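You operate a simulated robot arm through the tools that you are given. There is no shell and no other tool. Be economical: measure what you need, move in short steps, check, and stop when the job is done.

You run a simulated two-armed robot. Do the job below in one go: nothing can be reset, and whatever is moved stays where it is left.

Task
Set the cooker for the seed on the blue ticket and start it.
Fine: heat, time and vent as the chart says, and the fan on, all before Start.

Only the result counts: the job must be done as asked and must still hold three seconds after the hand-in. Knocking over, shifting, dropping, spilling or breaking anything else fails it.

Robot
Two 7-joint arms with four-finger grippers on one trunk, on a base that drives. Base frame: it is fixed to the floor where the robot stands at the start and does not move with it; the origin is under the middle of the robot, x ahead of it, y to its left, z up. Readings come in mm, rad, newtons and seconds.
The left shoulder is at the start at [40, 181, 1254], the right one opposite. With the tool pointing down near the work surface each hand reaches from about 100 to 620 mm from the robot's upright axis, wherever it stands, measured 20 degrees to its own side. Places, roughly: cooker [-100, -1100, 700]; cooker fan switch [300, -500, 1200]; cooker heat knob [600, -300, 1200]; cooker power switch [-300, -1000, 700]; cooker sample lever [0, -700, 1000]; cooker start button [600, -300, 1000]; cooker stop button [600, -400, 1000]; cooker time knob [500, -400, 1200]; water flow valve [-100, -700, 900]; water supply valve [-200, -800, 800]. Payload 3.67 kg a hand.
The TCP of each hand is the grasp point between the finger pads, 28 mm short of the fingertips. In the tool frame z runs along the fingers and y along their closing line. Largest opening 112 mm; the body of the gripper starts 73 mm behind the TCP.
Orientation is told as [roll, pitch, yaw] about the base's x, y, z axes, in that order, counted from this pose: with the fingers straight down and closing along the base's y, the tool's x points along the base's -x, its y along +y and its z along -z.

Tools
- The arms move only by the tool step_arm. It takes "left_targets", "right_targets" or both (then of equal length, played together; a hand with none holds still); each is a list of rows, each a list of 7 numbers: the shift along the tool's x, y, z in cm, then the turn, a rotation vector about the tool's x, y, z in rad, then the opening, from 0 (shut) to 1 (fully open). In form: [[dx, dy, dz, rx, ry, rz, gripper], ...]. A call has 1 to 10 rows; each row shifts and turns the commanded pose from where the row before left it, along the tool's axes as they then stand. A row lasts 0.2 s, in which the tool goes at most 50 mm and 0.15 rad; a call with a longer step from one row to the next is refused whole, and so is a gripper value outside its range. A pose out of reach is approached as far as the arm can. The call stops where the force on the tool passes 40 N (or 10 N more than at its start, if that is more) or the arm is blocked; 0.2 s more then pass. Each finger halts on what it meets, pressing with about 38 N; the grip force reading is that of the motor and also rises with nothing between the fingers. The clock runs only during rows and for 0.2 s after the last one: add rows that do not move to give the fingers time. The reply holds the time, the measured pose of the TCP, the force on the tool along the base axes, the opening and the grip force, in the units named above and with some noise, with the torque about the TCP (base axes, N m) and any sound that the robot's microphone picked up, and new pictures: "views" is both (left out), scene, wrist or none (wrist: the cameras of the hands that moved).
- Cameras (640 x 400 px; columns grow to the right, rows downward): "scene" is now at [71.5, -79.3, 1514.8]; the picture's right is [-0.84, -0.55, 0.00], its down [-0.14, 0.22, -0.97] and it looks along [0.53, -0.81, -0.26] (base axes); focal length 214 px, centre (320, 200). "left" rides on the left gripper at [60, 18, -104] in its tool frame; the picture's right is [-0.29, 0.96, 0.00], its down [-0.80, -0.24, -0.55] and it looks along [-0.53, -0.16, 0.83] (tool axes); focal length 234 px, centre (320, 200). "right" rides on the right gripper at [60, -18, -104] in its tool frame; the picture's right is [0.29, 0.96, 0.00], its down [-0.80, 0.24, -0.55] and it looks along [-0.53, 0.16, 0.83] (tool axes); focal length 234 px, centre (320, 200). There is no depth. A picture from a camera that has moved, and an enlarged one, comes with that camera's place and axes in the base frame and with its lens.
- raise_lower(by): slides the trunk up (or, below 0, down) by that many mm; the arms and the scene camera ride with it, the base frame stays. It gives what a move gives, with no picture.
- drive_base(legs): drives the robot by 1 to 6 legs, each [ahead, left, turn to the left] in mm, mm and rad, along the robot's own axes; the way and the turn of a leg run together, so that a leg with both is an arc; at most 1500 mm and 3.142 rad a leg. The arms and the cameras ride along, it lands a little off, and it stops where it bumps. It gives what a move gives, and a new picture of the scene camera.
- turn_head(pan, tilt): turns the head with the scene camera to pan (to the left, within 1.501 rad either way) and tilt (down, from -0.506 to 1.204), counted from straight ahead of the robot. It gives what a move gives, and a new picture of the scene camera.
- enlarge(camera, box): a new picture of the part [left, top, right, bottom] of that camera's present view, enlarged. The clock stands still meanwhile.
- close_job(): hands the job in; it is judged then, once.

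Go step by step. Nothing tells you exact positions but the pictures and the camera data: compare them with the known pose of the tool, close in by small moves and look again before you grip or let go. The budget is 120 turns and 260 pictures, counting those below and the enlarged ones. Unless the task says otherwise, let go and move clear before handing in, and close with one line.

The tools are called after "Call:" as name(argument=value, ...) on one line, values as JSON. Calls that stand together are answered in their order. step_arm: Moves the arms, as the interface text tells. Its arguments: {"type":"object","properties":{"left_targets":{"type":"array","items":{"type":"array","items":{"type":"number"}}},"right_targets":{"type":"array","items":{"type":"array","items":{"type":"number"}}},"views":{"type":"string","enum":["both","scene","wrist","none"]}},"required":[]} The other tools are called the same way: raise_lower (by) slides the trunk up or down; drive_base (legs) drives the base; turn_head (pan, tilt) turns the head that bears the scene camera; enlarge (camera, box) takes an enlarged picture of a part of a camera's view; close_job () hands the job in.

At the start:

```text
time: 0.0
left_eef_pos: [350.2, -26.7, 1506.6]
left_ee_rot: [0.0, 0.0, 0.0]
left_ft_force: [0.6, -1.2, 0.5]
left_wrist_torque: [-0.02, 0.03, 0.0]
left_grip_width: 112.1
left_finger_force: 0.0
right_eef_pos: [306.7, -404.2, 1512.9]
right_ee_rot: [-0.002, 0.0, -0.001]
right_ft_force: [0.5, 1.3, -0.6]
right_wrist_torque: [-0.02, 0.01, 0.03]
right_grip_width: 111.8
right_finger_force: 0.1
trunk travel left (down, up): [-375.0, 139.0]
robot x, y, heading: [-1.0, 5.5, 0.001]
head pan, tilt: [-0.993, 0.26]
```

scene: 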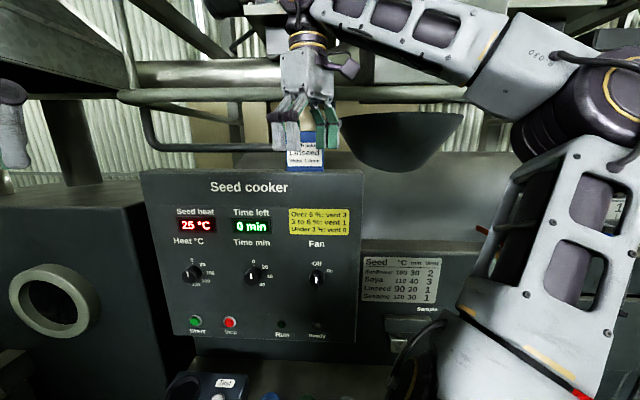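
right: 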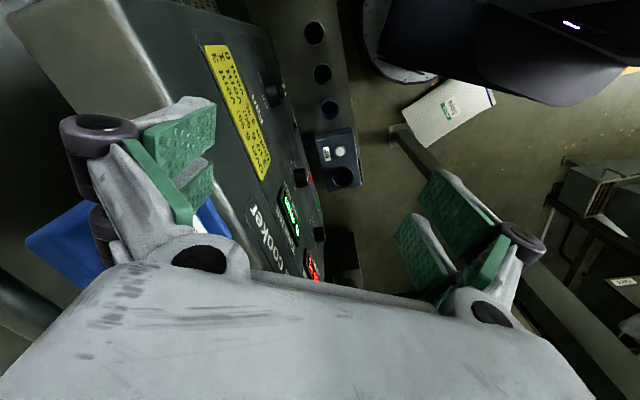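
left: 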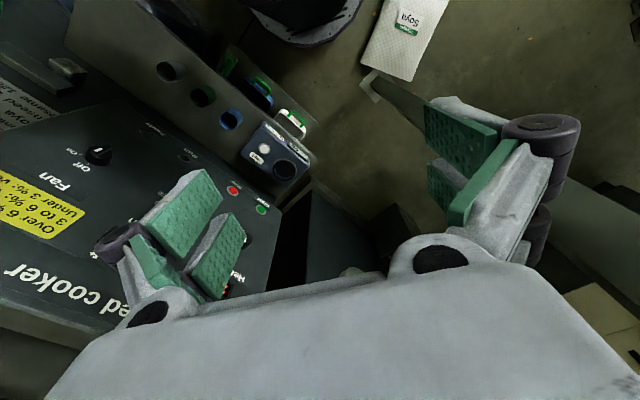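

The cooker panel is ahead-right; the chart, the yellow vent notice and a blue ticket behind the panel are visible. I'll enlarge these to read them.

Call:
enlarge(camera="scene", box=[270, 120, 350, 180])

Call:
enlarge(camera="scene", box=[355, 250, 455, 312])

Call:
enlarge(camera="scene", box=[160, 195, 360, 345])

```text
6.67 times, centred on (310, 150) of scene
camera zoom: at [71.5, -79.3, 1514.8], right [-0.84, -0.55, 0.0], down [-0.14, 0.22, -0.97], along [0.53, -0.81, -0.26], focal length 1430 px, centre (387, 533)
```

zoom: 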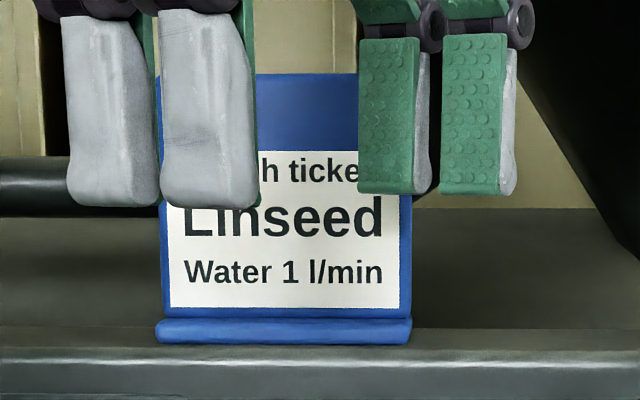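

```text
6.40 times, centred on (405, 281) of scene
camera zoom: at [71.5, -79.3, 1514.8], right [-0.84, -0.55, 0.0], down [-0.14, 0.22, -0.97], along [0.53, -0.81, -0.26], focal length 1373 px, centre (-224, -318)
```

zoom: 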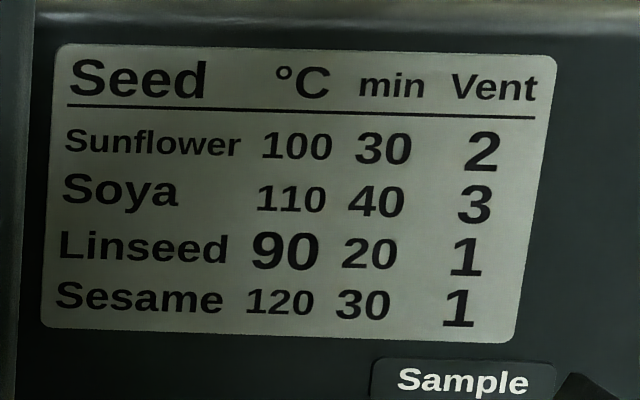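

```text
2.67 times, centred on (260, 270) of scene
camera zoom: at [71.5, -79.3, 1514.8], right [-0.84, -0.55, 0.0], down [-0.14, 0.22, -0.97], along [0.53, -0.81, -0.26], focal length 572 px, centre (480, 13)
```

zoom: 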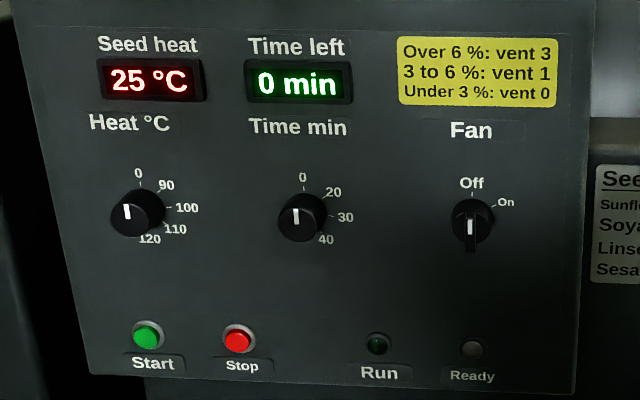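

Ticket: Linseed, so 90 °C, 20 min, vent 1. I still need to find the vent control; looking around with the head.

Call:
turn_head(pan=-1.45, tilt=0.5)

Call:
turn_head(pan=-0.9, tilt=0.75)

Call:
turn_head(pan=-0.7, tilt=-0.2)

```text
time: 0.9
left_eef_pos: [349.7, -26.4, 1506.5]
left_ee_rot: [0.0, -0.001, -0.001]
left_ft_force: [0.4, -0.3, -0.4]
left_wrist_torque: [-0.05, -0.01, -0.01]
left_grip_width: 111.9
left_finger_force: 0.1
right_eef_pos: [305.3, -403.3, 1511.6]
right_ee_rot: [0.0, 0.0, -0.001]
right_ft_force: [-0.1, 0.4, -0.7]
right_wrist_torque: [-0.02, 0.01, 0.02]
right_grip_width: 112.0
right_finger_force: 0.1
trunk travel left (down, up): [-375.0, 139.0]
robot x, y, heading: [-4.2, -1.1, 0.001]
head pan, tilt: [-1.45, 0.499]
camera scene: at [31.6, -91.2, 1492.6], right [-0.99, -0.12, 0.0], down [-0.06, 0.47, -0.88], along [0.11, -0.87, -0.48], focal length 214 px, centre (320, 200)
```

scene: 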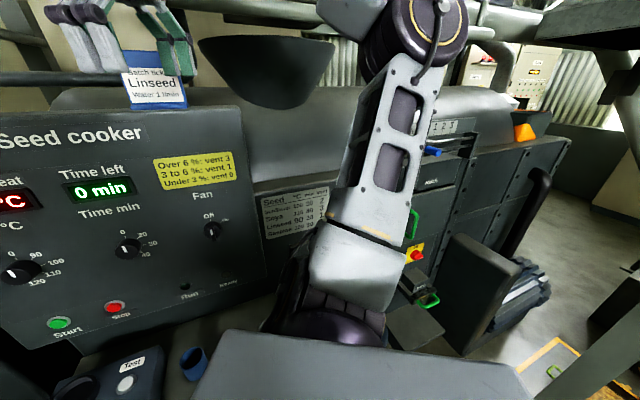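

```text
time: 1.9
left_eef_pos: [350.5, -27.4, 1507.0]
left_ee_rot: [0.001, 0.003, 0.0]
left_ft_force: [0.2, 0.2, -0.7]
left_wrist_torque: [-0.04, -0.01, 0.01]
left_grip_width: 112.1
left_finger_force: 0.0
right_eef_pos: [305.6, -404.1, 1512.3]
right_ee_rot: [-0.001, -0.001, 0.0]
right_ft_force: [0.0, 0.1, -1.2]
right_wrist_torque: [0.01, 0.01, 0.03]
right_grip_width: 112.1
right_finger_force: 0.1
trunk travel left (down, up): [-375.0, 139.0]
robot x, y, heading: [0.6, -3.1, 0.001]
head pan, tilt: [-0.901, 0.75]
camera scene: at [71.9, -66.0, 1470.7], right [-0.78, -0.62, 0.0], down [-0.42, 0.53, -0.73], along [0.45, -0.57, -0.68], focal length 214 px, centre (320, 200)
```

scene: 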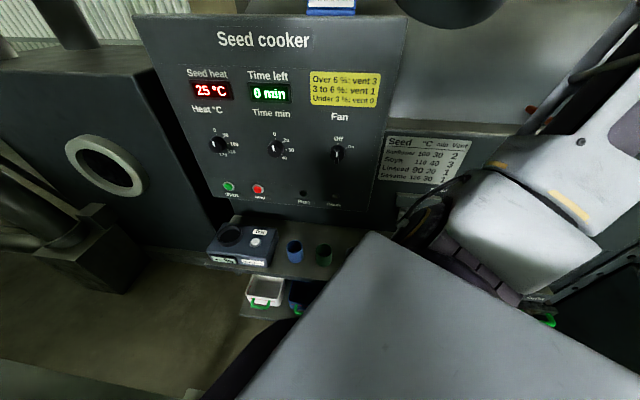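

```text
time: 3.1
left_eef_pos: [349.7, -26.6, 1507.0]
left_ee_rot: [0.0, 0.0, 0.0]
left_ft_force: [0.2, -0.2, 0.1]
left_wrist_torque: [0.02, -0.02, 0.01]
left_grip_width: 111.9
left_finger_force: 0.0
right_eef_pos: [306.4, -404.0, 1511.6]
right_ee_rot: [0.0, 0.0, 0.002]
right_ft_force: [-0.6, -0.2, -0.4]
right_wrist_torque: [0.01, 0.01, -0.01]
right_grip_width: 112.2
right_finger_force: 0.0
trunk travel left (down, up): [-375.0, 139.0]
robot x, y, heading: [-3.8, -1.0, -0.002]
head pan, tilt: [-0.7, -0.201]
camera scene: at [84.2, -54.6, 1556.1], right [-0.64, -0.76, 0.0], down [0.15, -0.13, -0.98], along [0.75, -0.63, 0.2], focal length 214 px, centre (320, 200)
```

scene: 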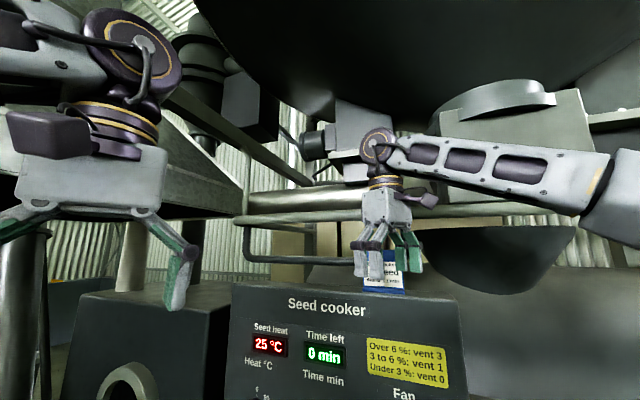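

The vent seems to be the blue-handled slider with marks on the right side; looking closer.

Call:
turn_head(pan=-1.5, tilt=0.4)

Call:
enlarge(camera="scene", box=[360, 80, 560, 320])

```text
time: 4.2
left_eef_pos: [350.5, -27.1, 1507.3]
left_ee_rot: [0.001, 0.0, 0.001]
left_ft_force: [-0.1, -0.2, 0.1]
left_wrist_torque: [-0.03, -0.02, 0.01]
left_grip_width: 111.8
left_finger_force: 0.1
right_eef_pos: [305.8, -402.9, 1512.4]
right_ee_rot: [0.0, 0.001, 0.0]
right_ft_force: [0.9, -0.8, -0.7]
right_wrist_torque: [0.02, 0.0, 0.0]
right_grip_width: 112.1
right_finger_force: 0.1
trunk travel left (down, up): [-375.0, 139.0]
robot x, y, heading: [-2.3, -0.8, 0.001]
head pan, tilt: [-1.499, 0.4]
camera scene: at [27.3, -93.3, 1501.8], right [-1.0, -0.07, 0.0], down [-0.03, 0.39, -0.92], along [0.07, -0.92, -0.39], focal length 214 px, centre (320, 200)
```

scene: 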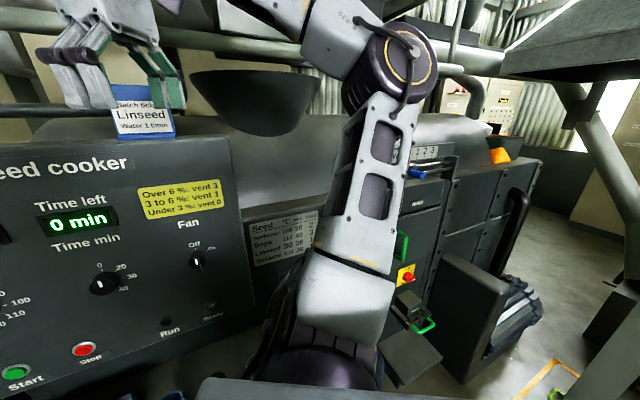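

```text
1.67 times, centred on (460, 200) of scene
camera zoom: at [27.3, -93.3, 1501.8], right [-1.0, -0.07, 0.0], down [-0.03, 0.39, -0.92], along [0.07, -0.92, -0.39], focal length 358 px, centre (87, 200)
```

zoom: 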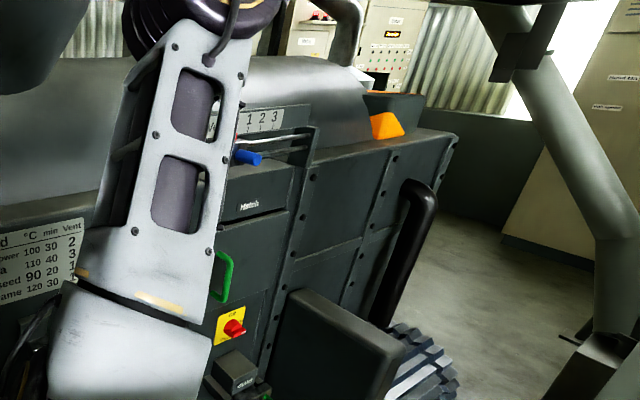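

Vent slider noted, currently probably near 0. I'll pull both hands inward, then turn the robot to face the panel (panel normal estimated at about heading -1.09 rad).

Call:
step_arm(left_targets=[[0, 5, 0, 0, 0, 0, 1], [0, 5, 0, 0, 0, 0, 1], [0, 5, 0, 0, 0, 0, 1], [2, 4.5, 0, 0, 0, 0, 1], [2, 4.5, 0, 0, 0, 0, 1], [2, 3, 0, 0, 0, 0, 1]], right_targets=[[0, 4.5, 0, 0, 0, 0, 1], [0, 4.5, 0, 0, 0, 0, 1], [0, 4.5, 0, 0, 0, 0, 1], [0, 4.5, 0, 0, 0, 0, 1], [1, 3, 0, 0, 0, 0, 1], [1, 2, 0, 0, 0, 0, 1]], views="none")

Call:
turn_head(pan=-1.1, tilt=0.45)

```text
time: 5.6
left_eef_pos: [305.9, 218.6, 1474.1]
left_ee_rot: [-0.003, -0.001, 0.0]
left_ft_force: [0.1, 0.8, -0.5]
left_wrist_torque: [-0.03, 0.0, -0.03]
left_grip_width: 112.0
left_finger_force: 0.1
left hand out of reach, approached as far as the arm can: row 5, 6
right_eef_pos: [284.6, -172.1, 1511.3]
right_ee_rot: [0.001, 0.0, -0.002]
right_ft_force: [0.3, 0.2, -0.7]
right_wrist_torque: [-0.01, 0.02, 0.03]
right_grip_width: 111.9
right_finger_force: 0.1
trunk travel left (down, up): [-375.0, 139.0]
robot x, y, heading: [2.6, -4.0, -0.002]
head pan, tilt: [-1.499, 0.4]
```

```text
time: 6.5
left_eef_pos: [305.4, 217.2, 1475.8]
left_ee_rot: [-0.005, -0.002, 0.0]
left_ft_force: [0.2, 0.2, -0.3]
left_wrist_torque: [0.0, -0.04, 0.02]
left_grip_width: 112.1
left_finger_force: 0.0
right_eef_pos: [284.5, -173.4, 1511.5]
right_ee_rot: [0.0, 0.0, 0.001]
right_ft_force: [-0.5, 0.5, -0.4]
right_wrist_torque: [-0.02, 0.02, -0.02]
right_grip_width: 112.0
right_finger_force: 0.0
trunk travel left (down, up): [-375.0, 139.0]
robot x, y, heading: [0.6, -1.2, 0.003]
head pan, tilt: [-1.1, 0.45]
camera scene: at [61.9, -82.8, 1497.1], right [-0.89, -0.45, 0.0], down [-0.2, 0.39, -0.9], along [0.41, -0.8, -0.44], focal length 214 px, centre (320, 200)
```

scene: 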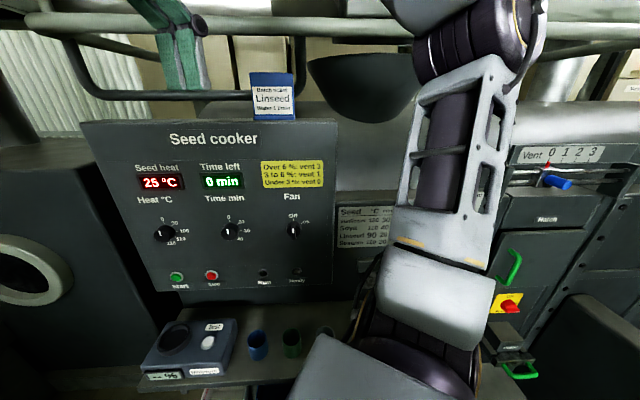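

Panel is vertical, with inward normal about (0.45, -0.89). Vent slider is near 0 at the right. Turning the robot in place to face the panel.

Call:
drive_base(legs=[[0, 0, -0.55], [0, 0, -0.55]])

Call:
turn_head(pan=0, tilt=0.5)

```text
time: 10.2
left_eef_pos: [333.3, -169.0, 1474.9]
left_ee_rot: [-0.004, 0.002, -1.091]
left_ft_force: [-1.2, 0.0, 0.6]
left_wrist_torque: [0.0, 0.01, 0.0]
left_grip_width: 112.1
left_finger_force: 0.0
right_eef_pos: [-22.2, -332.1, 1512.1]
right_ee_rot: [-0.002, 0.001, -1.091]
right_ft_force: [-0.3, 0.7, 0.5]
right_wrist_torque: [-0.03, 0.0, 0.01]
right_grip_width: 112.1
right_finger_force: 0.1
trunk travel left (down, up): [-375.0, 139.0]
robot x, y, heading: [3.2, -3.7, -1.094]
head pan, tilt: [-1.1, 0.45]
camera scene: at [-43.6, -93.4, 1497.1], right [-0.81, 0.58, 0.0], down [0.25, 0.35, -0.9], along [-0.52, -0.73, -0.44], focal length 214 px, centre (320, 200)
```

scene: 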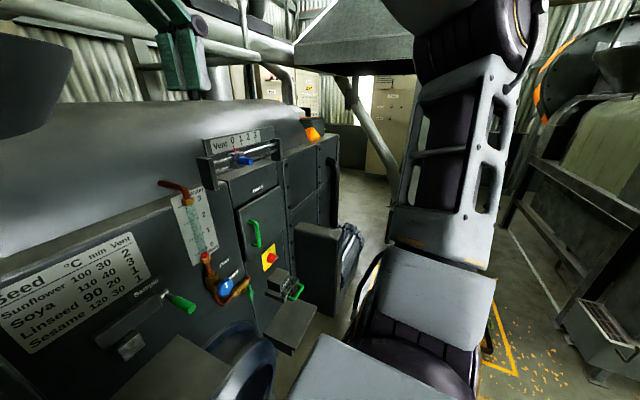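

```text
time: 11.6
left_eef_pos: [333.8, -169.4, 1474.4]
left_ee_rot: [-0.004, -0.001, -1.092]
left_ft_force: [0.2, 0.0, 0.0]
left_wrist_torque: [0.01, 0.0, 0.0]
left_grip_width: 112.2
left_finger_force: 0.2
right_eef_pos: [-21.9, -332.5, 1511.2]
right_ee_rot: [-0.001, 0.001, -1.092]
right_ft_force: [0.5, -0.3, -0.4]
right_wrist_torque: [0.03, 0.0, 0.01]
right_grip_width: 112.2
right_finger_force: 0.1
trunk travel left (down, up): [-375.0, 139.0]
robot x, y, heading: [-1.3, 2.2, -1.087]
head pan, tilt: [0.0, 0.499]
camera scene: at [51.5, -99.6, 1492.6], right [-0.89, -0.46, 0.0], down [-0.22, 0.43, -0.88], along [0.4, -0.78, -0.48], focal length 214 px, centre (320, 200)
```

scene: 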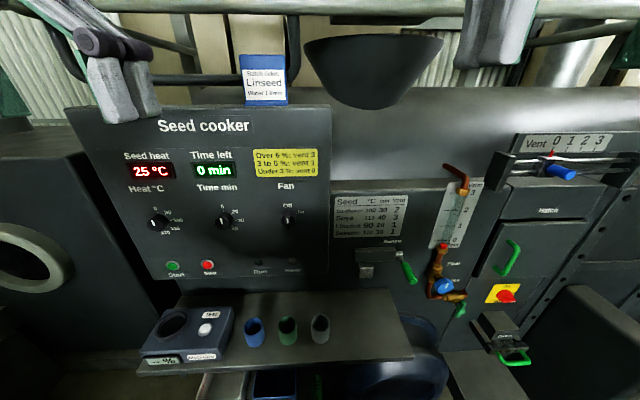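

Good view of everything. In robot-aligned coordinates (forward/left/height) I estimate heat knob (560, 410, 1185), time (560, 245, 1185), fan (560, 79, 1187), Start (574, 437, 1018). I'll use the left hand, turning it to point forward.

Call:
step_arm(left_targets=[[-3, 0, 0, 0, -0.15, 0, 1], [-2, 0, 0, 0, -0.15, 0, 1], [0, 0, 0, 0, -0.15, 0, 1], [0, 0, 0, 0, -0.15, 0, 1], [0, 0, 0, 0, -0.15, 0, 1], [0, 0, 0, 0, -0.15, 0, 1], [0, 0, 0, 0, -0.15, 0, 1], [0, 0, 0, 0, -0.15, 0, 1], [0, 0, 0, 0, -0.15, 0, 1], [0, 0, 0, 0, -0.15, 0, 1]], views="both")

```text
time: 13.8
left_eef_pos: [357.3, -230.1, 1512.3]
left_ee_rot: [-0.035, -1.5, -1.055]
left_ft_force: [0.1, -0.1, 0.5]
left_wrist_torque: [0.01, 0.01, 0.02]
left_grip_width: 111.9
left_finger_force: 0.0
left hand out of reach, approached as far as the arm can: row 9, 10
right_eef_pos: [-22.3, -333.2, 1511.7]
right_ee_rot: [-0.001, 0.0, -1.093]
right_ft_force: [-0.6, 0.1, -0.7]
right_wrist_torque: [0.02, 0.01, -0.02]
right_grip_width: 112.0
right_finger_force: 0.1
trunk travel left (down, up): [-375.0, 139.0]
robot x, y, heading: [-0.9, -1.2, -1.09]
head pan, tilt: [0.0, 0.499]
camera scene: at [51.4, -100.4, 1492.6], right [-0.89, -0.46, 0.0], down [-0.22, 0.43, -0.88], along [0.4, -0.78, -0.48], focal length 214 px, centre (320, 200)
camera left: at [323.6, -123.7, 1460.5], right [0.86, 0.42, 0.28], down [-0.44, 0.33, 0.83], along [0.26, -0.84, 0.47], focal length 234 px, centre (320, 200)
```

scene: 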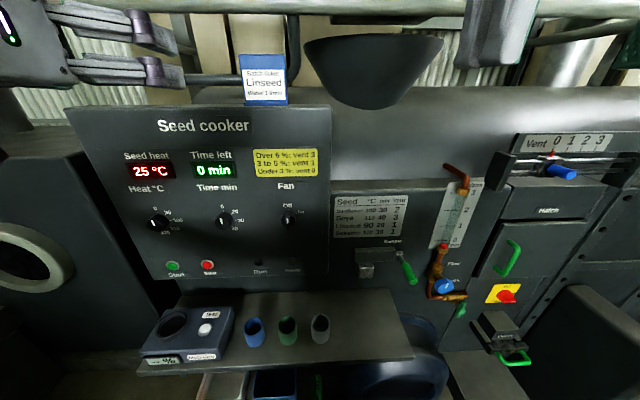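
left: 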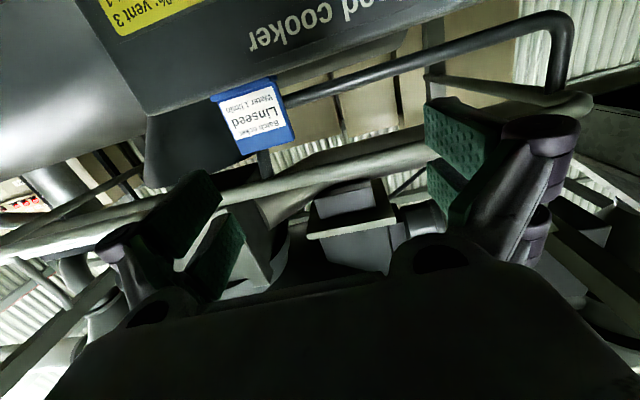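

Hand points forward. Now lowering it to the knob height in front of the time knob, with a margin to the panel.

Call:
step_arm(left_targets=[[4.5, 0, 0, 0, -0.07, 0, 1], [4.5, 0, 0, 0, 0, 0, 1], [4.5, 0, 0, 0, 0, 0, 1], [4.5, 0, 0, 0, 0, 0, 1], [4.5, 0, 0, 0, 0, 0, 1], [4.5, 0, 0, 0, 0, 0, 1], [4.5, 1, 0, 0, 0, 0, 1], [0, 2, 0, 0, 0, 0, 0.6]], views="both")

```text
time: 15.6
left_eef_pos: [394.3, -376.3, 1386.6]
left_ee_rot: [-1.326, -1.566, 0.236]
left_ft_force: [-0.1, 1.2, 0.2]
left_wrist_torque: [0.03, 0.0, -0.01]
left_grip_width: 67.7
left_finger_force: 0.0
left hand out of reach, approached as far as the arm can: row 1, 2, 3, 4, 5, 6, 7, 8
right_eef_pos: [-21.9, -331.4, 1511.8]
right_ee_rot: [0.001, 0.001, -1.091]
right_ft_force: [1.1, 0.0, 1.3]
right_wrist_torque: [-0.02, -0.01, 0.02]
right_grip_width: 112.3
right_finger_force: 0.1
trunk travel left (down, up): [-375.0, 139.0]
robot x, y, heading: [-3.4, -0.4, -1.095]
head pan, tilt: [0.0, 0.499]
camera scene: at [52.1, -98.0, 1492.7], right [-0.89, -0.46, 0.0], down [-0.22, 0.42, -0.88], along [0.4, -0.78, -0.48], focal length 214 px, centre (320, 200)
camera left: at [362.7, -273.7, 1326.4], right [0.85, 0.44, 0.28], down [-0.47, 0.38, 0.8], along [0.24, -0.81, 0.53], focal length 234 px, centre (320, 200)
```

scene: 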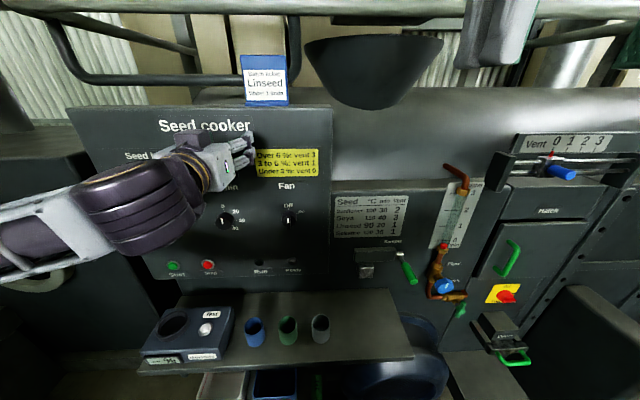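
left: 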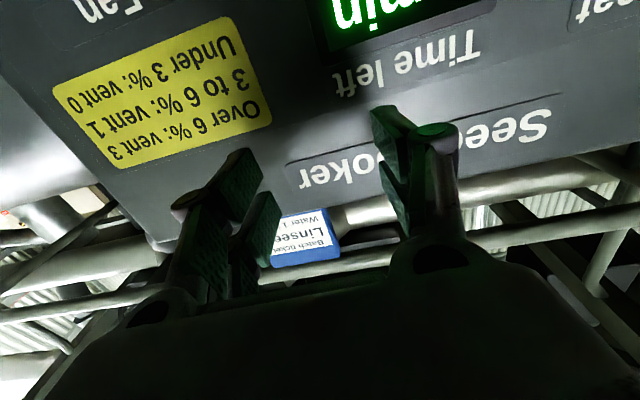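

The hand was too near the body to fold, and it ended up close to the panel. I'll back the base up 150 mm to give the arm room.

Call:
drive_base(legs=[[-150, 0, 0]])

Call:
step_arm(left_targets=[[0, 0, 0, 0, 0, 0, 0.6]], views="none")

```text
time: 16.9
left_eef_pos: [318.6, -248.9, 1386.8]
left_ee_rot: [1.3, -1.566, -2.386]
left_ft_force: [-0.8, 0.5, 0.2]
left_wrist_torque: [-0.01, 0.01, 0.02]
left_grip_width: 67.2
left_finger_force: 0.0
right_eef_pos: [-98.6, -205.7, 1510.7]
right_ee_rot: [0.006, 0.0, -1.088]
right_ft_force: [0.0, 0.5, 0.2]
right_wrist_torque: [0.0, 0.0, 0.03]
right_grip_width: 112.1
right_finger_force: 0.0
trunk travel left (down, up): [-375.0, 139.0]
robot x, y, heading: [-67.4, 132.4, -1.09]
head pan, tilt: [0.0, 0.499]
camera scene: at [-25.4, 26.8, 1492.5], right [-0.89, -0.46, -0.01], down [-0.22, 0.43, -0.88], along [0.41, -0.78, -0.48], focal length 214 px, centre (320, 200)
```

scene: 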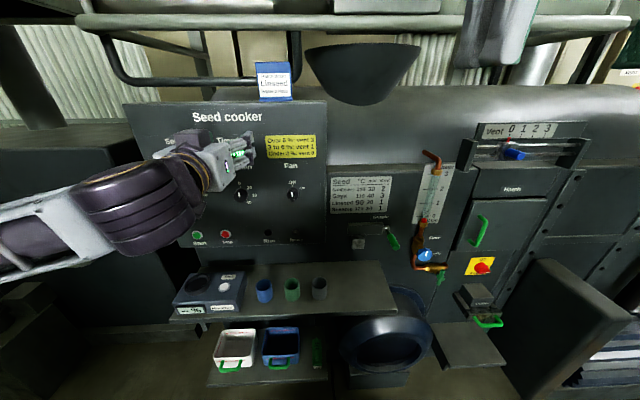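

```text
time: 17.3
left_eef_pos: [318.9, -249.2, 1387.6]
left_ee_rot: [1.375, -1.569, -2.461]
left_ft_force: [-0.3, 0.0, -0.5]
left_wrist_torque: [-0.02, -0.03, -0.02]
left_grip_width: 67.1
left_finger_force: 0.2
right_eef_pos: [-98.5, -205.3, 1511.3]
right_ee_rot: [0.009, -0.002, -1.089]
right_ft_force: [-0.2, 0.4, -0.5]
right_wrist_torque: [-0.01, 0.03, -0.01]
right_grip_width: 112.3
right_finger_force: 0.1
trunk travel left (down, up): [-375.0, 139.0]
robot x, y, heading: [-64.8, 130.2, -1.092]
head pan, tilt: [0.0, 0.499]
```

Now descend and move to the time knob, standing off the panel by several cm.

Call:
step_arm(left_targets=[[3, 1.5, 2, 0, 0, 0, 0.6], [4, 1.5, 2, 0, 0, 0, 0.6], [4, 1.5, 2, 0, 0, 0, 0.6], [4, 1.5, 2, 0, 0, 0, 0.6], [4, 1.5, 1, 0, 0, 0, 0.6]], views="both")

```text
time: 18.7
left_eef_pos: [308.2, -324.0, 1212.3]
left_ee_rot: [-0.492, -1.405, -0.678]
left_ft_force: [0.8, -0.2, -0.9]
left_wrist_torque: [0.01, 0.0, -0.07]
left_grip_width: 67.1
left_finger_force: 0.1
left hand out of reach, approached as far as the arm can: row 2, 3, 4, 5
right_eef_pos: [-84.4, -198.7, 1513.1]
right_ee_rot: [-0.003, -0.002, -1.088]
right_ft_force: [-0.8, 0.4, -0.4]
right_wrist_torque: [-0.04, 0.03, 0.0]
right_grip_width: 111.8
right_finger_force: 0.0
trunk travel left (down, up): [-375.0, 139.0]
robot x, y, heading: [-68.5, 123.5, -1.086]
head pan, tilt: [0.0, 0.499]
stopped in row 5 (left hand): the arm was blocked; the commanded pose is now the measured one
camera scene: at [-12.1, 34.0, 1492.7], right [-0.89, -0.47, 0.0], down [-0.23, 0.42, -0.88], along [0.41, -0.78, -0.48], focal length 214 px, centre (320, 200)
camera left: at [276.5, -214.0, 1167.7], right [0.91, 0.35, 0.21], down [-0.33, 0.33, 0.89], along [0.24, -0.88, 0.41], focal length 234 px, centre (320, 200)
```

scene: 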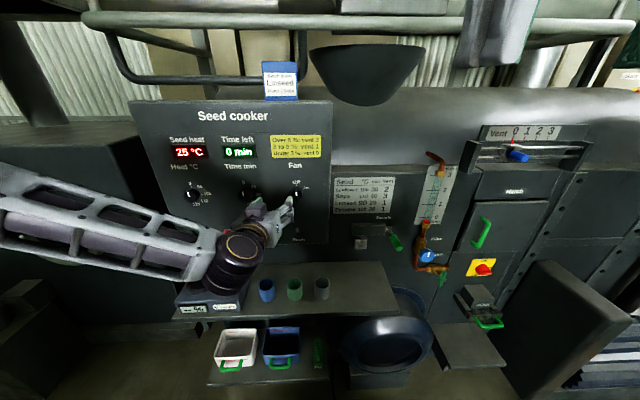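
left: 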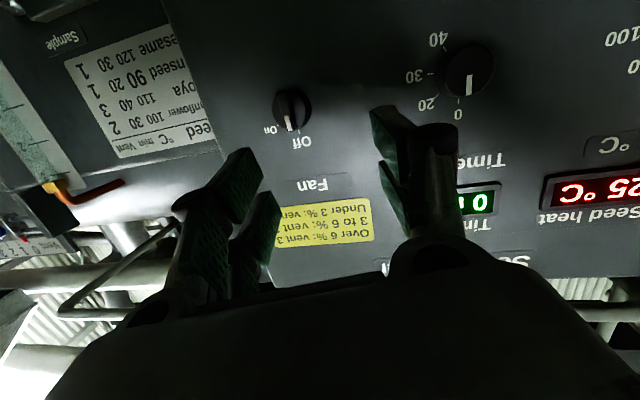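

The wrist bend limits the arm there. I'll back up and shift right so the panel lies more straight out in front of the left arm.

Call:
drive_base(legs=[[-120, -120, 0]])

Call:
step_arm(left_targets=[[0, 2, 2, -0.04, -0.05, 0.04, 0.6], [0, 4, 2, -0.04, -0.05, 0.04, 0.6], [0, 4, 2, 0, -0.05, 0, 0.6], [0, 4, 2, 0, 0, 0, 0.6], [0, 4, 2, 0, 0, 0, 0.6]], views="both")

```text
time: 20.2
left_eef_pos: [143.2, -280.1, 1211.4]
left_ee_rot: [-0.472, -1.403, -0.702]
left_ft_force: [1.2, -0.2, -0.2]
left_wrist_torque: [0.0, 0.01, -0.03]
left_grip_width: 67.2
left_finger_force: 0.0
right_eef_pos: [-248.5, -155.1, 1510.6]
right_ee_rot: [-0.002, 0.003, -1.093]
right_ft_force: [0.8, -0.4, 0.3]
right_wrist_torque: [0.03, 0.04, 0.0]
right_grip_width: 112.1
right_finger_force: 0.0
trunk travel left (down, up): [-375.0, 139.0]
robot x, y, heading: [-228.7, 181.7, -1.094]
head pan, tilt: [0.0, 0.499]
camera scene: at [-175.3, 78.1, 1492.4], right [-0.89, -0.46, 0.0], down [-0.22, 0.43, -0.88], along [0.4, -0.78, -0.48], focal length 214 px, centre (320, 200)
```

scene: 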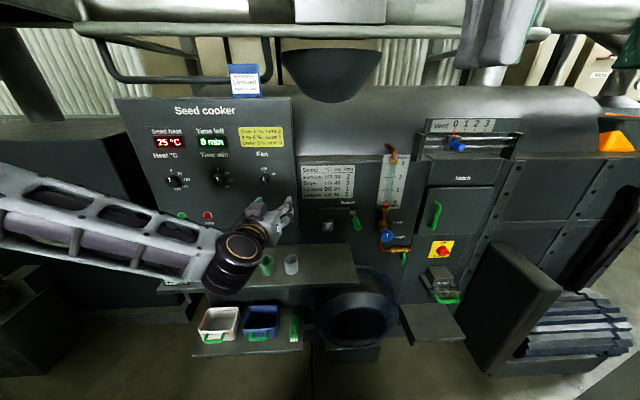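

```text
time: 21.4
left_eef_pos: [249.8, -327.9, 1307.0]
left_ee_rot: [0.459, -1.547, -1.54]
left_ft_force: [-0.4, 0.7, -0.4]
left_wrist_torque: [0.05, 0.02, 0.0]
left_grip_width: 67.1
left_finger_force: 0.1
left hand out of reach, approached as far as the arm can: row 1, 2, 3, 4, 5
right_eef_pos: [-248.4, -152.0, 1510.7]
right_ee_rot: [-0.003, 0.001, -1.094]
right_ft_force: [0.6, 0.7, -0.1]
right_wrist_torque: [0.01, 0.04, 0.01]
right_grip_width: 112.0
right_finger_force: 0.1
trunk travel left (down, up): [-375.0, 139.0]
robot x, y, heading: [-226.7, 177.5, -1.091]
head pan, tilt: [0.0, 0.499]
camera scene: at [-174.8, 80.3, 1492.5], right [-0.89, -0.46, 0.0], down [-0.22, 0.42, -0.88], along [0.4, -0.78, -0.48], focal length 214 px, centre (320, 200)
camera left: at [217.5, -223.9, 1249.8], right [0.85, 0.44, 0.3], down [-0.47, 0.36, 0.81], along [0.25, -0.82, 0.51], focal length 234 px, centre (320, 200)
```

scene: 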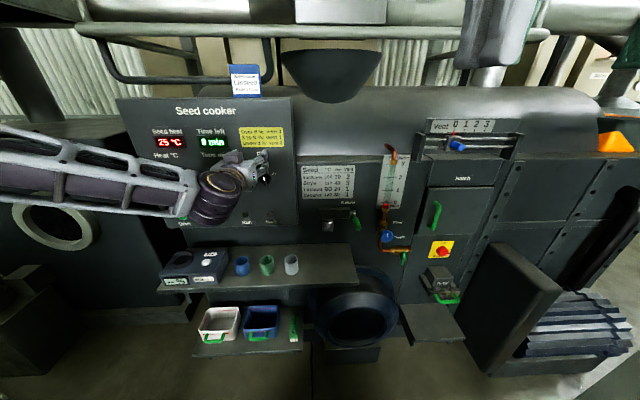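
left: 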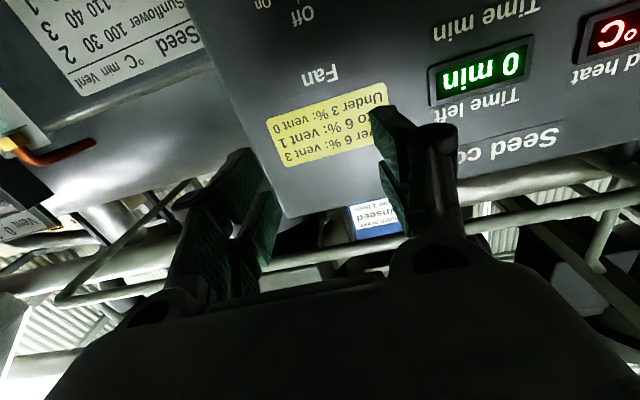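

Orientation holds only when the target is higher relative to the shoulder, so I'll lower the trunk 200 mm.

Call:
raise_lower(by=-200)

Call:
step_arm(left_targets=[[0, 1, 0, 0, 0, 0, 0.6], [-2, 4, 0, 0, 0, 0, 0.6], [-3, 4, 0, 0, 0, 0, 0.6], [-2, 4, 0, 0, 0, 0, 0.6], [0, 2, 0, 0, 0, 0, 0.6]], views="both")

```text
time: 23.6
left_eef_pos: [246.9, -329.0, 1110.1]
left_ee_rot: [0.566, -1.546, -1.648]
left_ft_force: [-0.1, -0.5, -0.2]
left_wrist_torque: [0.0, 0.02, 0.01]
left_grip_width: 67.2
left_finger_force: 0.0
right_eef_pos: [-252.5, -153.3, 1312.4]
right_ee_rot: [-0.001, -0.001, -1.093]
right_ft_force: [-0.2, -0.6, -0.3]
right_wrist_torque: [0.02, 0.0, 0.01]
right_grip_width: 111.7
right_finger_force: 0.1
trunk travel left (down, up): [-175.0, 339.0]
robot x, y, heading: [-232.0, 179.5, -1.098]
head pan, tilt: [0.0, 0.499]
```

```text
time: 24.8
left_eef_pos: [380.8, -260.2, 1180.6]
left_ee_rot: [0.571, -1.545, -1.655]
left_ft_force: [0.0, 0.1, -0.4]
left_wrist_torque: [0.02, -0.02, 0.04]
left_grip_width: 67.2
left_finger_force: 0.1
right_eef_pos: [-252.2, -154.3, 1312.1]
right_ee_rot: [0.0, 0.0, -1.093]
right_ft_force: [0.7, -0.8, -0.6]
right_wrist_torque: [0.02, -0.01, -0.02]
right_grip_width: 112.1
right_finger_force: 0.0
trunk travel left (down, up): [-175.0, 339.0]
robot x, y, heading: [-227.1, 179.6, -1.094]
head pan, tilt: [0.0, 0.499]
camera scene: at [-178.1, 78.9, 1293.7], right [-0.89, -0.46, 0.0], down [-0.22, 0.43, -0.88], along [0.4, -0.78, -0.48], focal length 214 px, centre (320, 200)
camera left: at [348.2, -156.3, 1123.3], right [0.84, 0.44, 0.3], down [-0.47, 0.36, 0.81], along [0.25, -0.82, 0.51], focal length 234 px, centre (320, 200)
```

scene: 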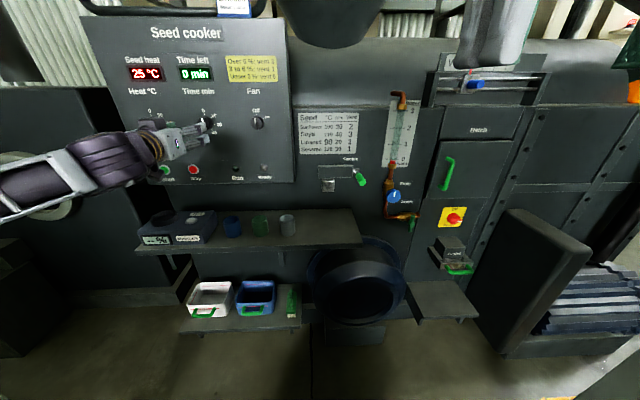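
left: 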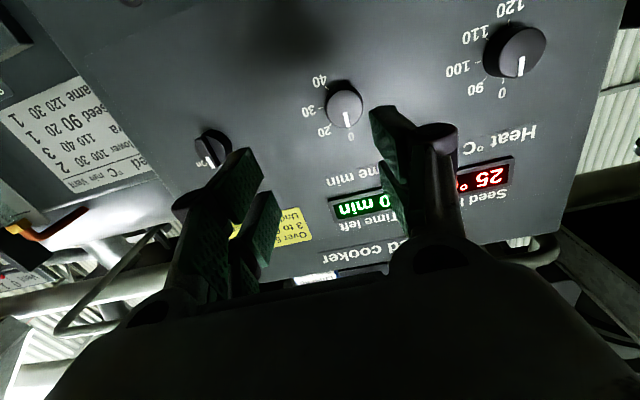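

The orientation is right now: the time knob sits ahead and slightly left of the hand, pointer at 0. Moving in, keeping the fingers open around it.

Call:
step_arm(left_targets=[[0, 3, 0, 0, 0, 0, 0.6], [0, 0, 4, 0, 0, 0, 0.6], [0, 0, 3, 0, 0, 0, 0.6], [0, 0, 2, 0, 0, 0, 0.6]], views="both")

Call:
enlarge(camera="scene", box=[110, 80, 270, 180])

```text
time: 25.8
left_eef_pos: [450.4, -324.5, 1178.3]
left_ee_rot: [0.548, -1.547, -1.631]
left_ft_force: [0.4, -0.6, 0.4]
left_wrist_torque: [0.0, -0.02, 0.02]
left_grip_width: 67.4
left_finger_force: 0.1
right_eef_pos: [-251.4, -154.2, 1313.9]
right_ee_rot: [0.001, 0.001, -1.093]
right_ft_force: [0.6, -0.8, 0.2]
right_wrist_torque: [0.0, 0.05, 0.05]
right_grip_width: 112.0
right_finger_force: 0.0
trunk travel left (down, up): [-175.0, 339.0]
robot x, y, heading: [-228.1, 179.1, -1.092]
head pan, tilt: [0.0, 0.499]
camera scene: at [-177.5, 78.8, 1293.7], right [-0.89, -0.46, 0.0], down [-0.22, 0.43, -0.88], along [0.4, -0.78, -0.48], focal length 214 px, centre (320, 200)
camera left: at [417.6, -221.1, 1121.5], right [0.85, 0.44, 0.3], down [-0.47, 0.36, 0.81], along [0.25, -0.82, 0.51], focal length 234 px, centre (320, 200)
```

scene: 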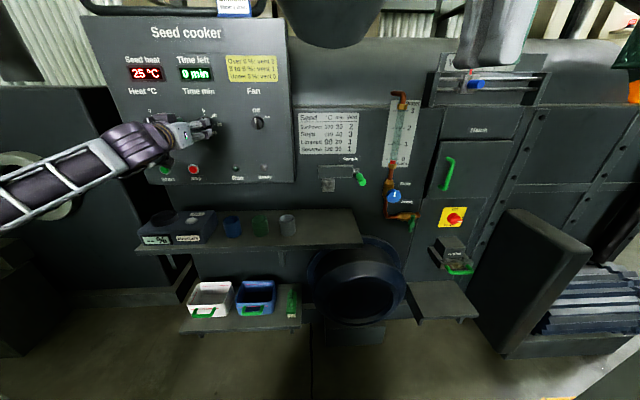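
left: 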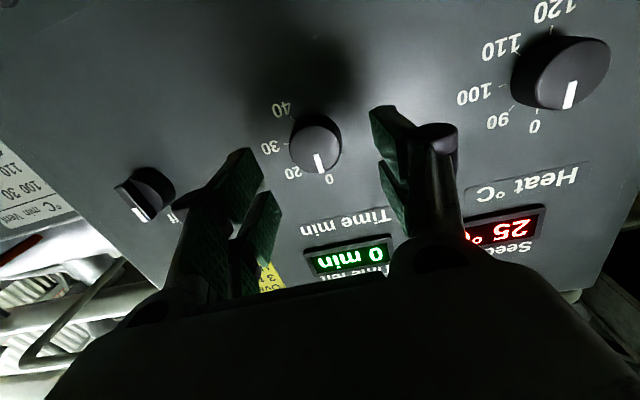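

```text
4.00 times, centred on (190, 130) of scene
camera zoom: at [-177.5, 78.8, 1293.7], right [-0.89, -0.46, 0.0], down [-0.22, 0.43, -0.88], along [0.4, -0.78, -0.48], focal length 858 px, centre (840, 480)
```

zoom: 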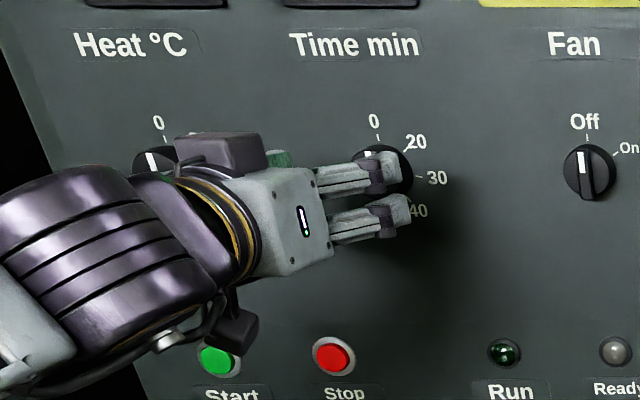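

Knob is centred between the fingers, face about 70 mm ahead of the TCP. Advancing 52 mm so the tips straddle it.

Call:
step_arm(left_targets=[[0, 0, 2, 0, 0, 0, 0.6], [0, 0, 2, 0, 0, 0, 0.6], [0, 0, 1.2, 0, 0, 0, 0.6]], views="wrist")

Call:
enlarge(camera="scene", box=[150, 90, 270, 165])

```text
time: 26.6
left_eef_pos: [474.0, -370.0, 1179.0]
left_ee_rot: [0.54, -1.546, -1.624]
left_ft_force: [0.2, -0.6, 0.1]
left_wrist_torque: [0.0, -0.02, 0.0]
left_grip_width: 67.2
left_finger_force: 0.1
right_eef_pos: [-251.2, -152.6, 1314.0]
right_ee_rot: [0.0, -0.002, -1.094]
right_ft_force: [-0.9, -0.2, -0.1]
right_wrist_torque: [0.04, 0.01, -0.02]
right_grip_width: 111.8
right_finger_force: 0.0
trunk travel left (down, up): [-175.0, 339.0]
robot x, y, heading: [-234.7, 178.9, -1.09]
head pan, tilt: [0.0, 0.499]
camera left: at [440.6, -265.7, 1121.4], right [0.85, 0.44, 0.3], down [-0.47, 0.36, 0.81], along [0.25, -0.82, 0.51], focal length 234 px, centre (320, 200)
```

left: 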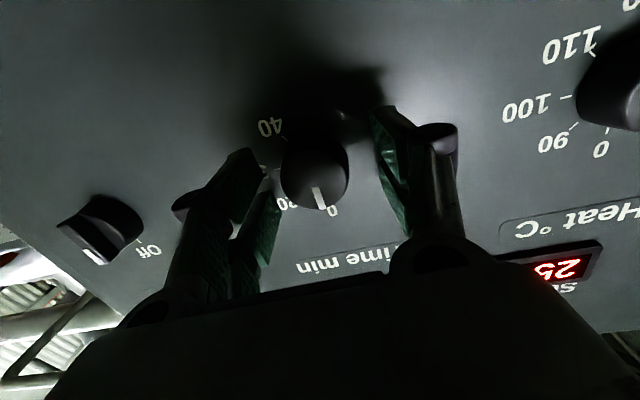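

```text
5.33 times, centred on (210, 128) of scene
camera zoom: at [-177.6, 79.3, 1293.7], right [-0.89, -0.46, 0.0], down [-0.22, 0.43, -0.88], along [0.4, -0.78, -0.48], focal length 1144 px, centre (907, 587)
```

zoom: 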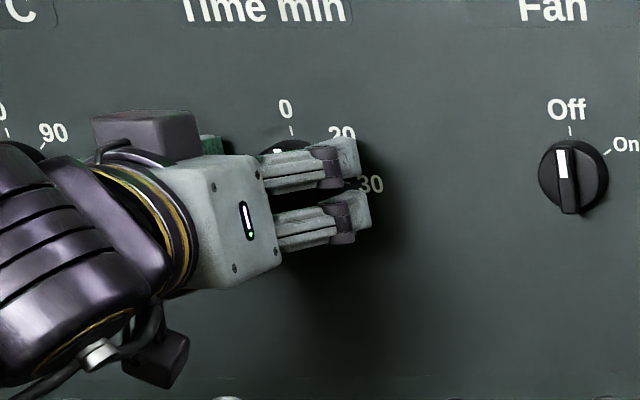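

The fingertips straddle the knob by about 19 mm. Closing on it.

Call:
step_arm(left_targets=[[0, 0, 0, 0, 0, 0, 0.45], [0, 0, 0, 0, 0, 0, 0.2], [0, 0, 0, 0, 0, 0, 0.2]], views="wrist")

```text
time: 27.4
left_eef_pos: [470.5, -368.9, 1179.6]
left_ee_rot: [0.596, -1.546, -1.684]
left_ft_force: [-9.5, 0.5, -2.4]
left_wrist_torque: [-0.01, -0.09, -0.44]
left_grip_width: 39.0
left_finger_force: 45.2
right_eef_pos: [-254.0, -153.7, 1313.4]
right_ee_rot: [0.002, 0.0, -1.095]
right_ft_force: [0.7, -0.5, 0.0]
right_wrist_torque: [0.0, 0.01, 0.01]
right_grip_width: 112.0
right_finger_force: 0.2
trunk travel left (down, up): [-175.0, 339.0]
robot x, y, heading: [-228.0, 182.4, -1.098]
head pan, tilt: [0.0, 0.499]
camera left: at [437.7, -266.7, 1121.8], right [0.85, 0.44, 0.3], down [-0.47, 0.36, 0.81], along [0.24, -0.82, 0.51], focal length 234 px, centre (320, 200)
```

left: 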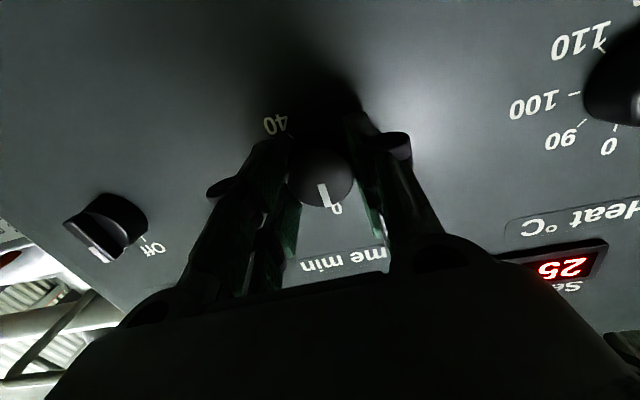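

Gripped (39 mm). Turning clockwise about 45° toward "20".

Call:
step_arm(left_targets=[[0, 0, 0, 0, 0, 0.13, 0.2], [0, 0, 0, 0, 0, 0.13, 0.2], [0, 0, 0, 0, 0, 0.13, 0.2], [0, 0, 0, 0, 0, 0.13, 0.2], [0, 0, 0, 0, 0, 0.13, 0.2], [0, 0, 0, 0, 0, 0.13, 0.2]], views="both")

Call:
enlarge(camera="left", box=[220, 80, 420, 280])

```text
time: 28.8
left_eef_pos: [470.5, -370.4, 1180.2]
left_ee_rot: [1.542, -0.775, -2.637]
left_ft_force: [-17.8, 2.7, -3.4]
left_wrist_torque: [0.71, 0.41, 0.39]
left_grip_width: 38.6
left_finger_force: 45.5
right_eef_pos: [-254.3, -153.7, 1312.5]
right_ee_rot: [0.002, -0.002, -1.094]
right_ft_force: [-0.4, 0.8, -0.8]
right_wrist_torque: [0.0, 0.0, -0.01]
right_grip_width: 112.1
right_finger_force: 0.1
trunk travel left (down, up): [-175.0, 339.0]
robot x, y, heading: [-228.5, 181.6, -1.096]
head pan, tilt: [0.0, 0.499]
camera scene: at [-180.2, 79.4, 1293.9], right [-0.89, -0.46, 0.0], down [-0.22, 0.43, -0.88], along [0.4, -0.78, -0.48], focal length 214 px, centre (320, 200)
camera left: at [470.7, -250.3, 1153.2], right [0.42, 0.2, 0.89], down [-0.91, 0.14, 0.4], along [-0.04, -0.97, 0.24], focal length 234 px, centre (320, 200)
```

scene: 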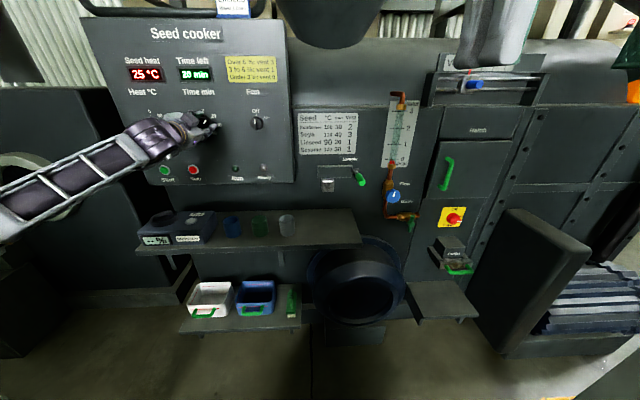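
left: 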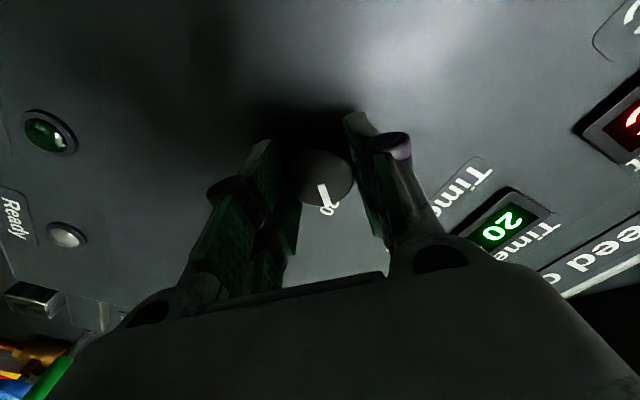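

```text
2.00 times, centred on (320, 180) of left
camera zoom: at [470.7, -250.3, 1153.2], right [0.42, 0.2, 0.89], down [-0.91, 0.14, 0.4], along [-0.04, -0.97, 0.24], focal length 468 px, centre (320, 240)
```

zoom: 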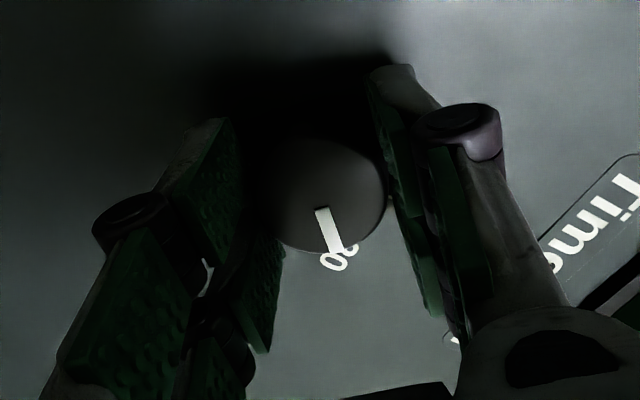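

The display now reads 20 min. Releasing, backing off and straightening the hand.

Call:
step_arm(left_targets=[[0, 0, 0, 0, 0, 0, 0.6], [0, 0, 0, 0, 0, 0, 0.6], [0, 0, -3, 0, 0, 0, 0.6], [0, 0, -4, 0, 0, -0.13, 0.6], [0, 0, 0, 0, 0, -0.13, 0.6], [0, 0, 0, 0, 0, -0.13, 0.6], [0, 0, 0, 0, 0, -0.13, 0.6], [0, 0, 0, 0, 0, -0.13, 0.6], [0, 0, 0, 0, 0, -0.13, 0.6]], views="none")

Call:
step_arm(left_targets=[[0, 4, 0, 0, 0, 0, 0.6], [0, 4, 0, 0, 0, 0, 0.6], [0, 4, 0, 0, 0, 0, 0.6], [0, 4, 0, 0, 0, 0, 0.6]], views="both")

```text
time: 30.8
left_eef_pos: [439.0, -307.7, 1179.9]
left_ee_rot: [0.498, -1.549, -1.583]
left_ft_force: [-0.1, 0.1, 0.3]
left_wrist_torque: [0.0, -0.05, -0.01]
left_grip_width: 67.4
left_finger_force: 0.1
right_eef_pos: [-252.3, -153.7, 1313.0]
right_ee_rot: [0.0, 0.002, -1.093]
right_ft_force: [0.0, 0.2, 0.9]
right_wrist_torque: [0.02, -0.03, 0.05]
right_grip_width: 112.0
right_finger_force: 0.1
trunk travel left (down, up): [-175.0, 339.0]
robot x, y, heading: [-229.9, 177.2, -1.092]
head pan, tilt: [0.0, 0.499]
```

```text
time: 31.8
left_eef_pos: [581.2, -233.1, 1180.2]
left_ee_rot: [0.523, -1.549, -1.608]
left_ft_force: [0.7, -0.3, 0.2]
left_wrist_torque: [0.0, -0.01, -0.03]
left_grip_width: 67.1
left_finger_force: 0.1
right_eef_pos: [-251.6, -151.6, 1313.0]
right_ee_rot: [-0.001, -0.001, -1.092]
right_ft_force: [0.2, 1.2, -0.9]
right_wrist_torque: [-0.02, 0.01, -0.03]
right_grip_width: 112.0
right_finger_force: 0.1
trunk travel left (down, up): [-175.0, 339.0]
robot x, y, heading: [-227.5, 177.2, -1.092]
head pan, tilt: [0.0, 0.499]
camera scene: at [-177.0, 79.9, 1293.8], right [-0.89, -0.46, 0.0], down [-0.22, 0.42, -0.88], along [0.4, -0.78, -0.48], focal length 214 px, centre (320, 200)
camera left: at [548.0, -130.3, 1122.6], right [0.85, 0.44, 0.3], down [-0.47, 0.36, 0.81], along [0.25, -0.82, 0.51], focal length 234 px, centre (320, 200)
```

scene: 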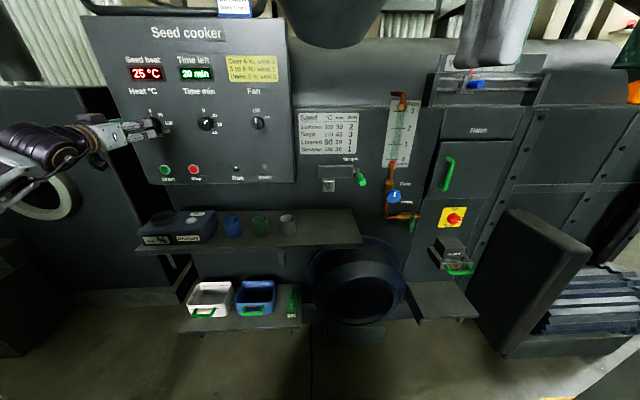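
left: 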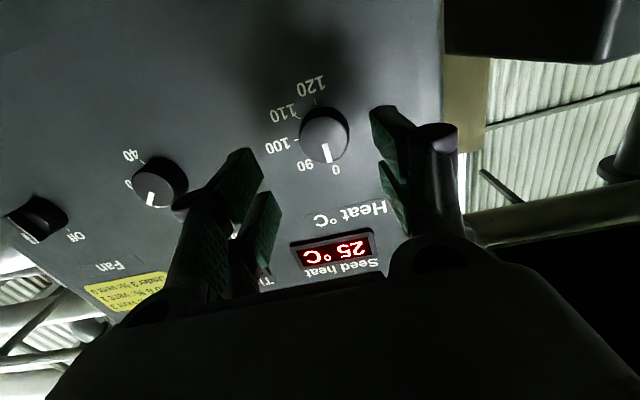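

Heat knob is centred, 90 mm ahead. Advancing 72 mm, closing, and turning 45°.

Call:
step_arm(left_targets=[[0, 0.3, 3, 0, 0, 0, 0.6], [0, 0, 3, 0, 0, 0, 0.6], [0, 0, 1.2, 0, 0, 0, 0.6], [0, 0, 0, 0, 0, 0, 0.45], [0, 0, 0, 0, 0, 0, 0.2], [0, 0, 0, 0, 0, 0, 0.2]], views="wrist")

```text
time: 33.2
left_eef_pos: [616.2, -293.3, 1178.2]
left_ee_rot: [0.579, -1.548, -1.663]
left_ft_force: [-5.6, 10.6, -3.1]
left_wrist_torque: [0.11, 0.13, 0.01]
left_grip_width: 40.2
left_finger_force: 45.4
right_eef_pos: [-251.7, -151.4, 1314.6]
right_ee_rot: [0.0, -0.003, -1.094]
right_ft_force: [-0.1, 0.3, -0.1]
right_wrist_torque: [0.01, 0.03, -0.03]
right_grip_width: 112.4
right_finger_force: 0.0
trunk travel left (down, up): [-175.0, 339.0]
robot x, y, heading: [-231.1, 181.4, -1.092]
head pan, tilt: [0.0, 0.499]
camera left: at [583.9, -191.0, 1121.7], right [0.85, 0.44, 0.3], down [-0.47, 0.36, 0.8], along [0.25, -0.82, 0.51], focal length 234 px, centre (320, 200)
```

left: 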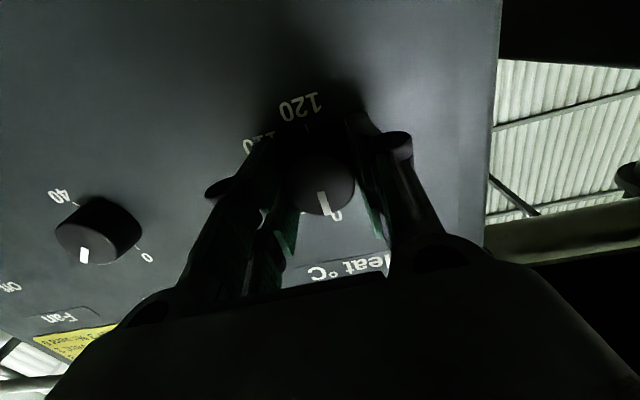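

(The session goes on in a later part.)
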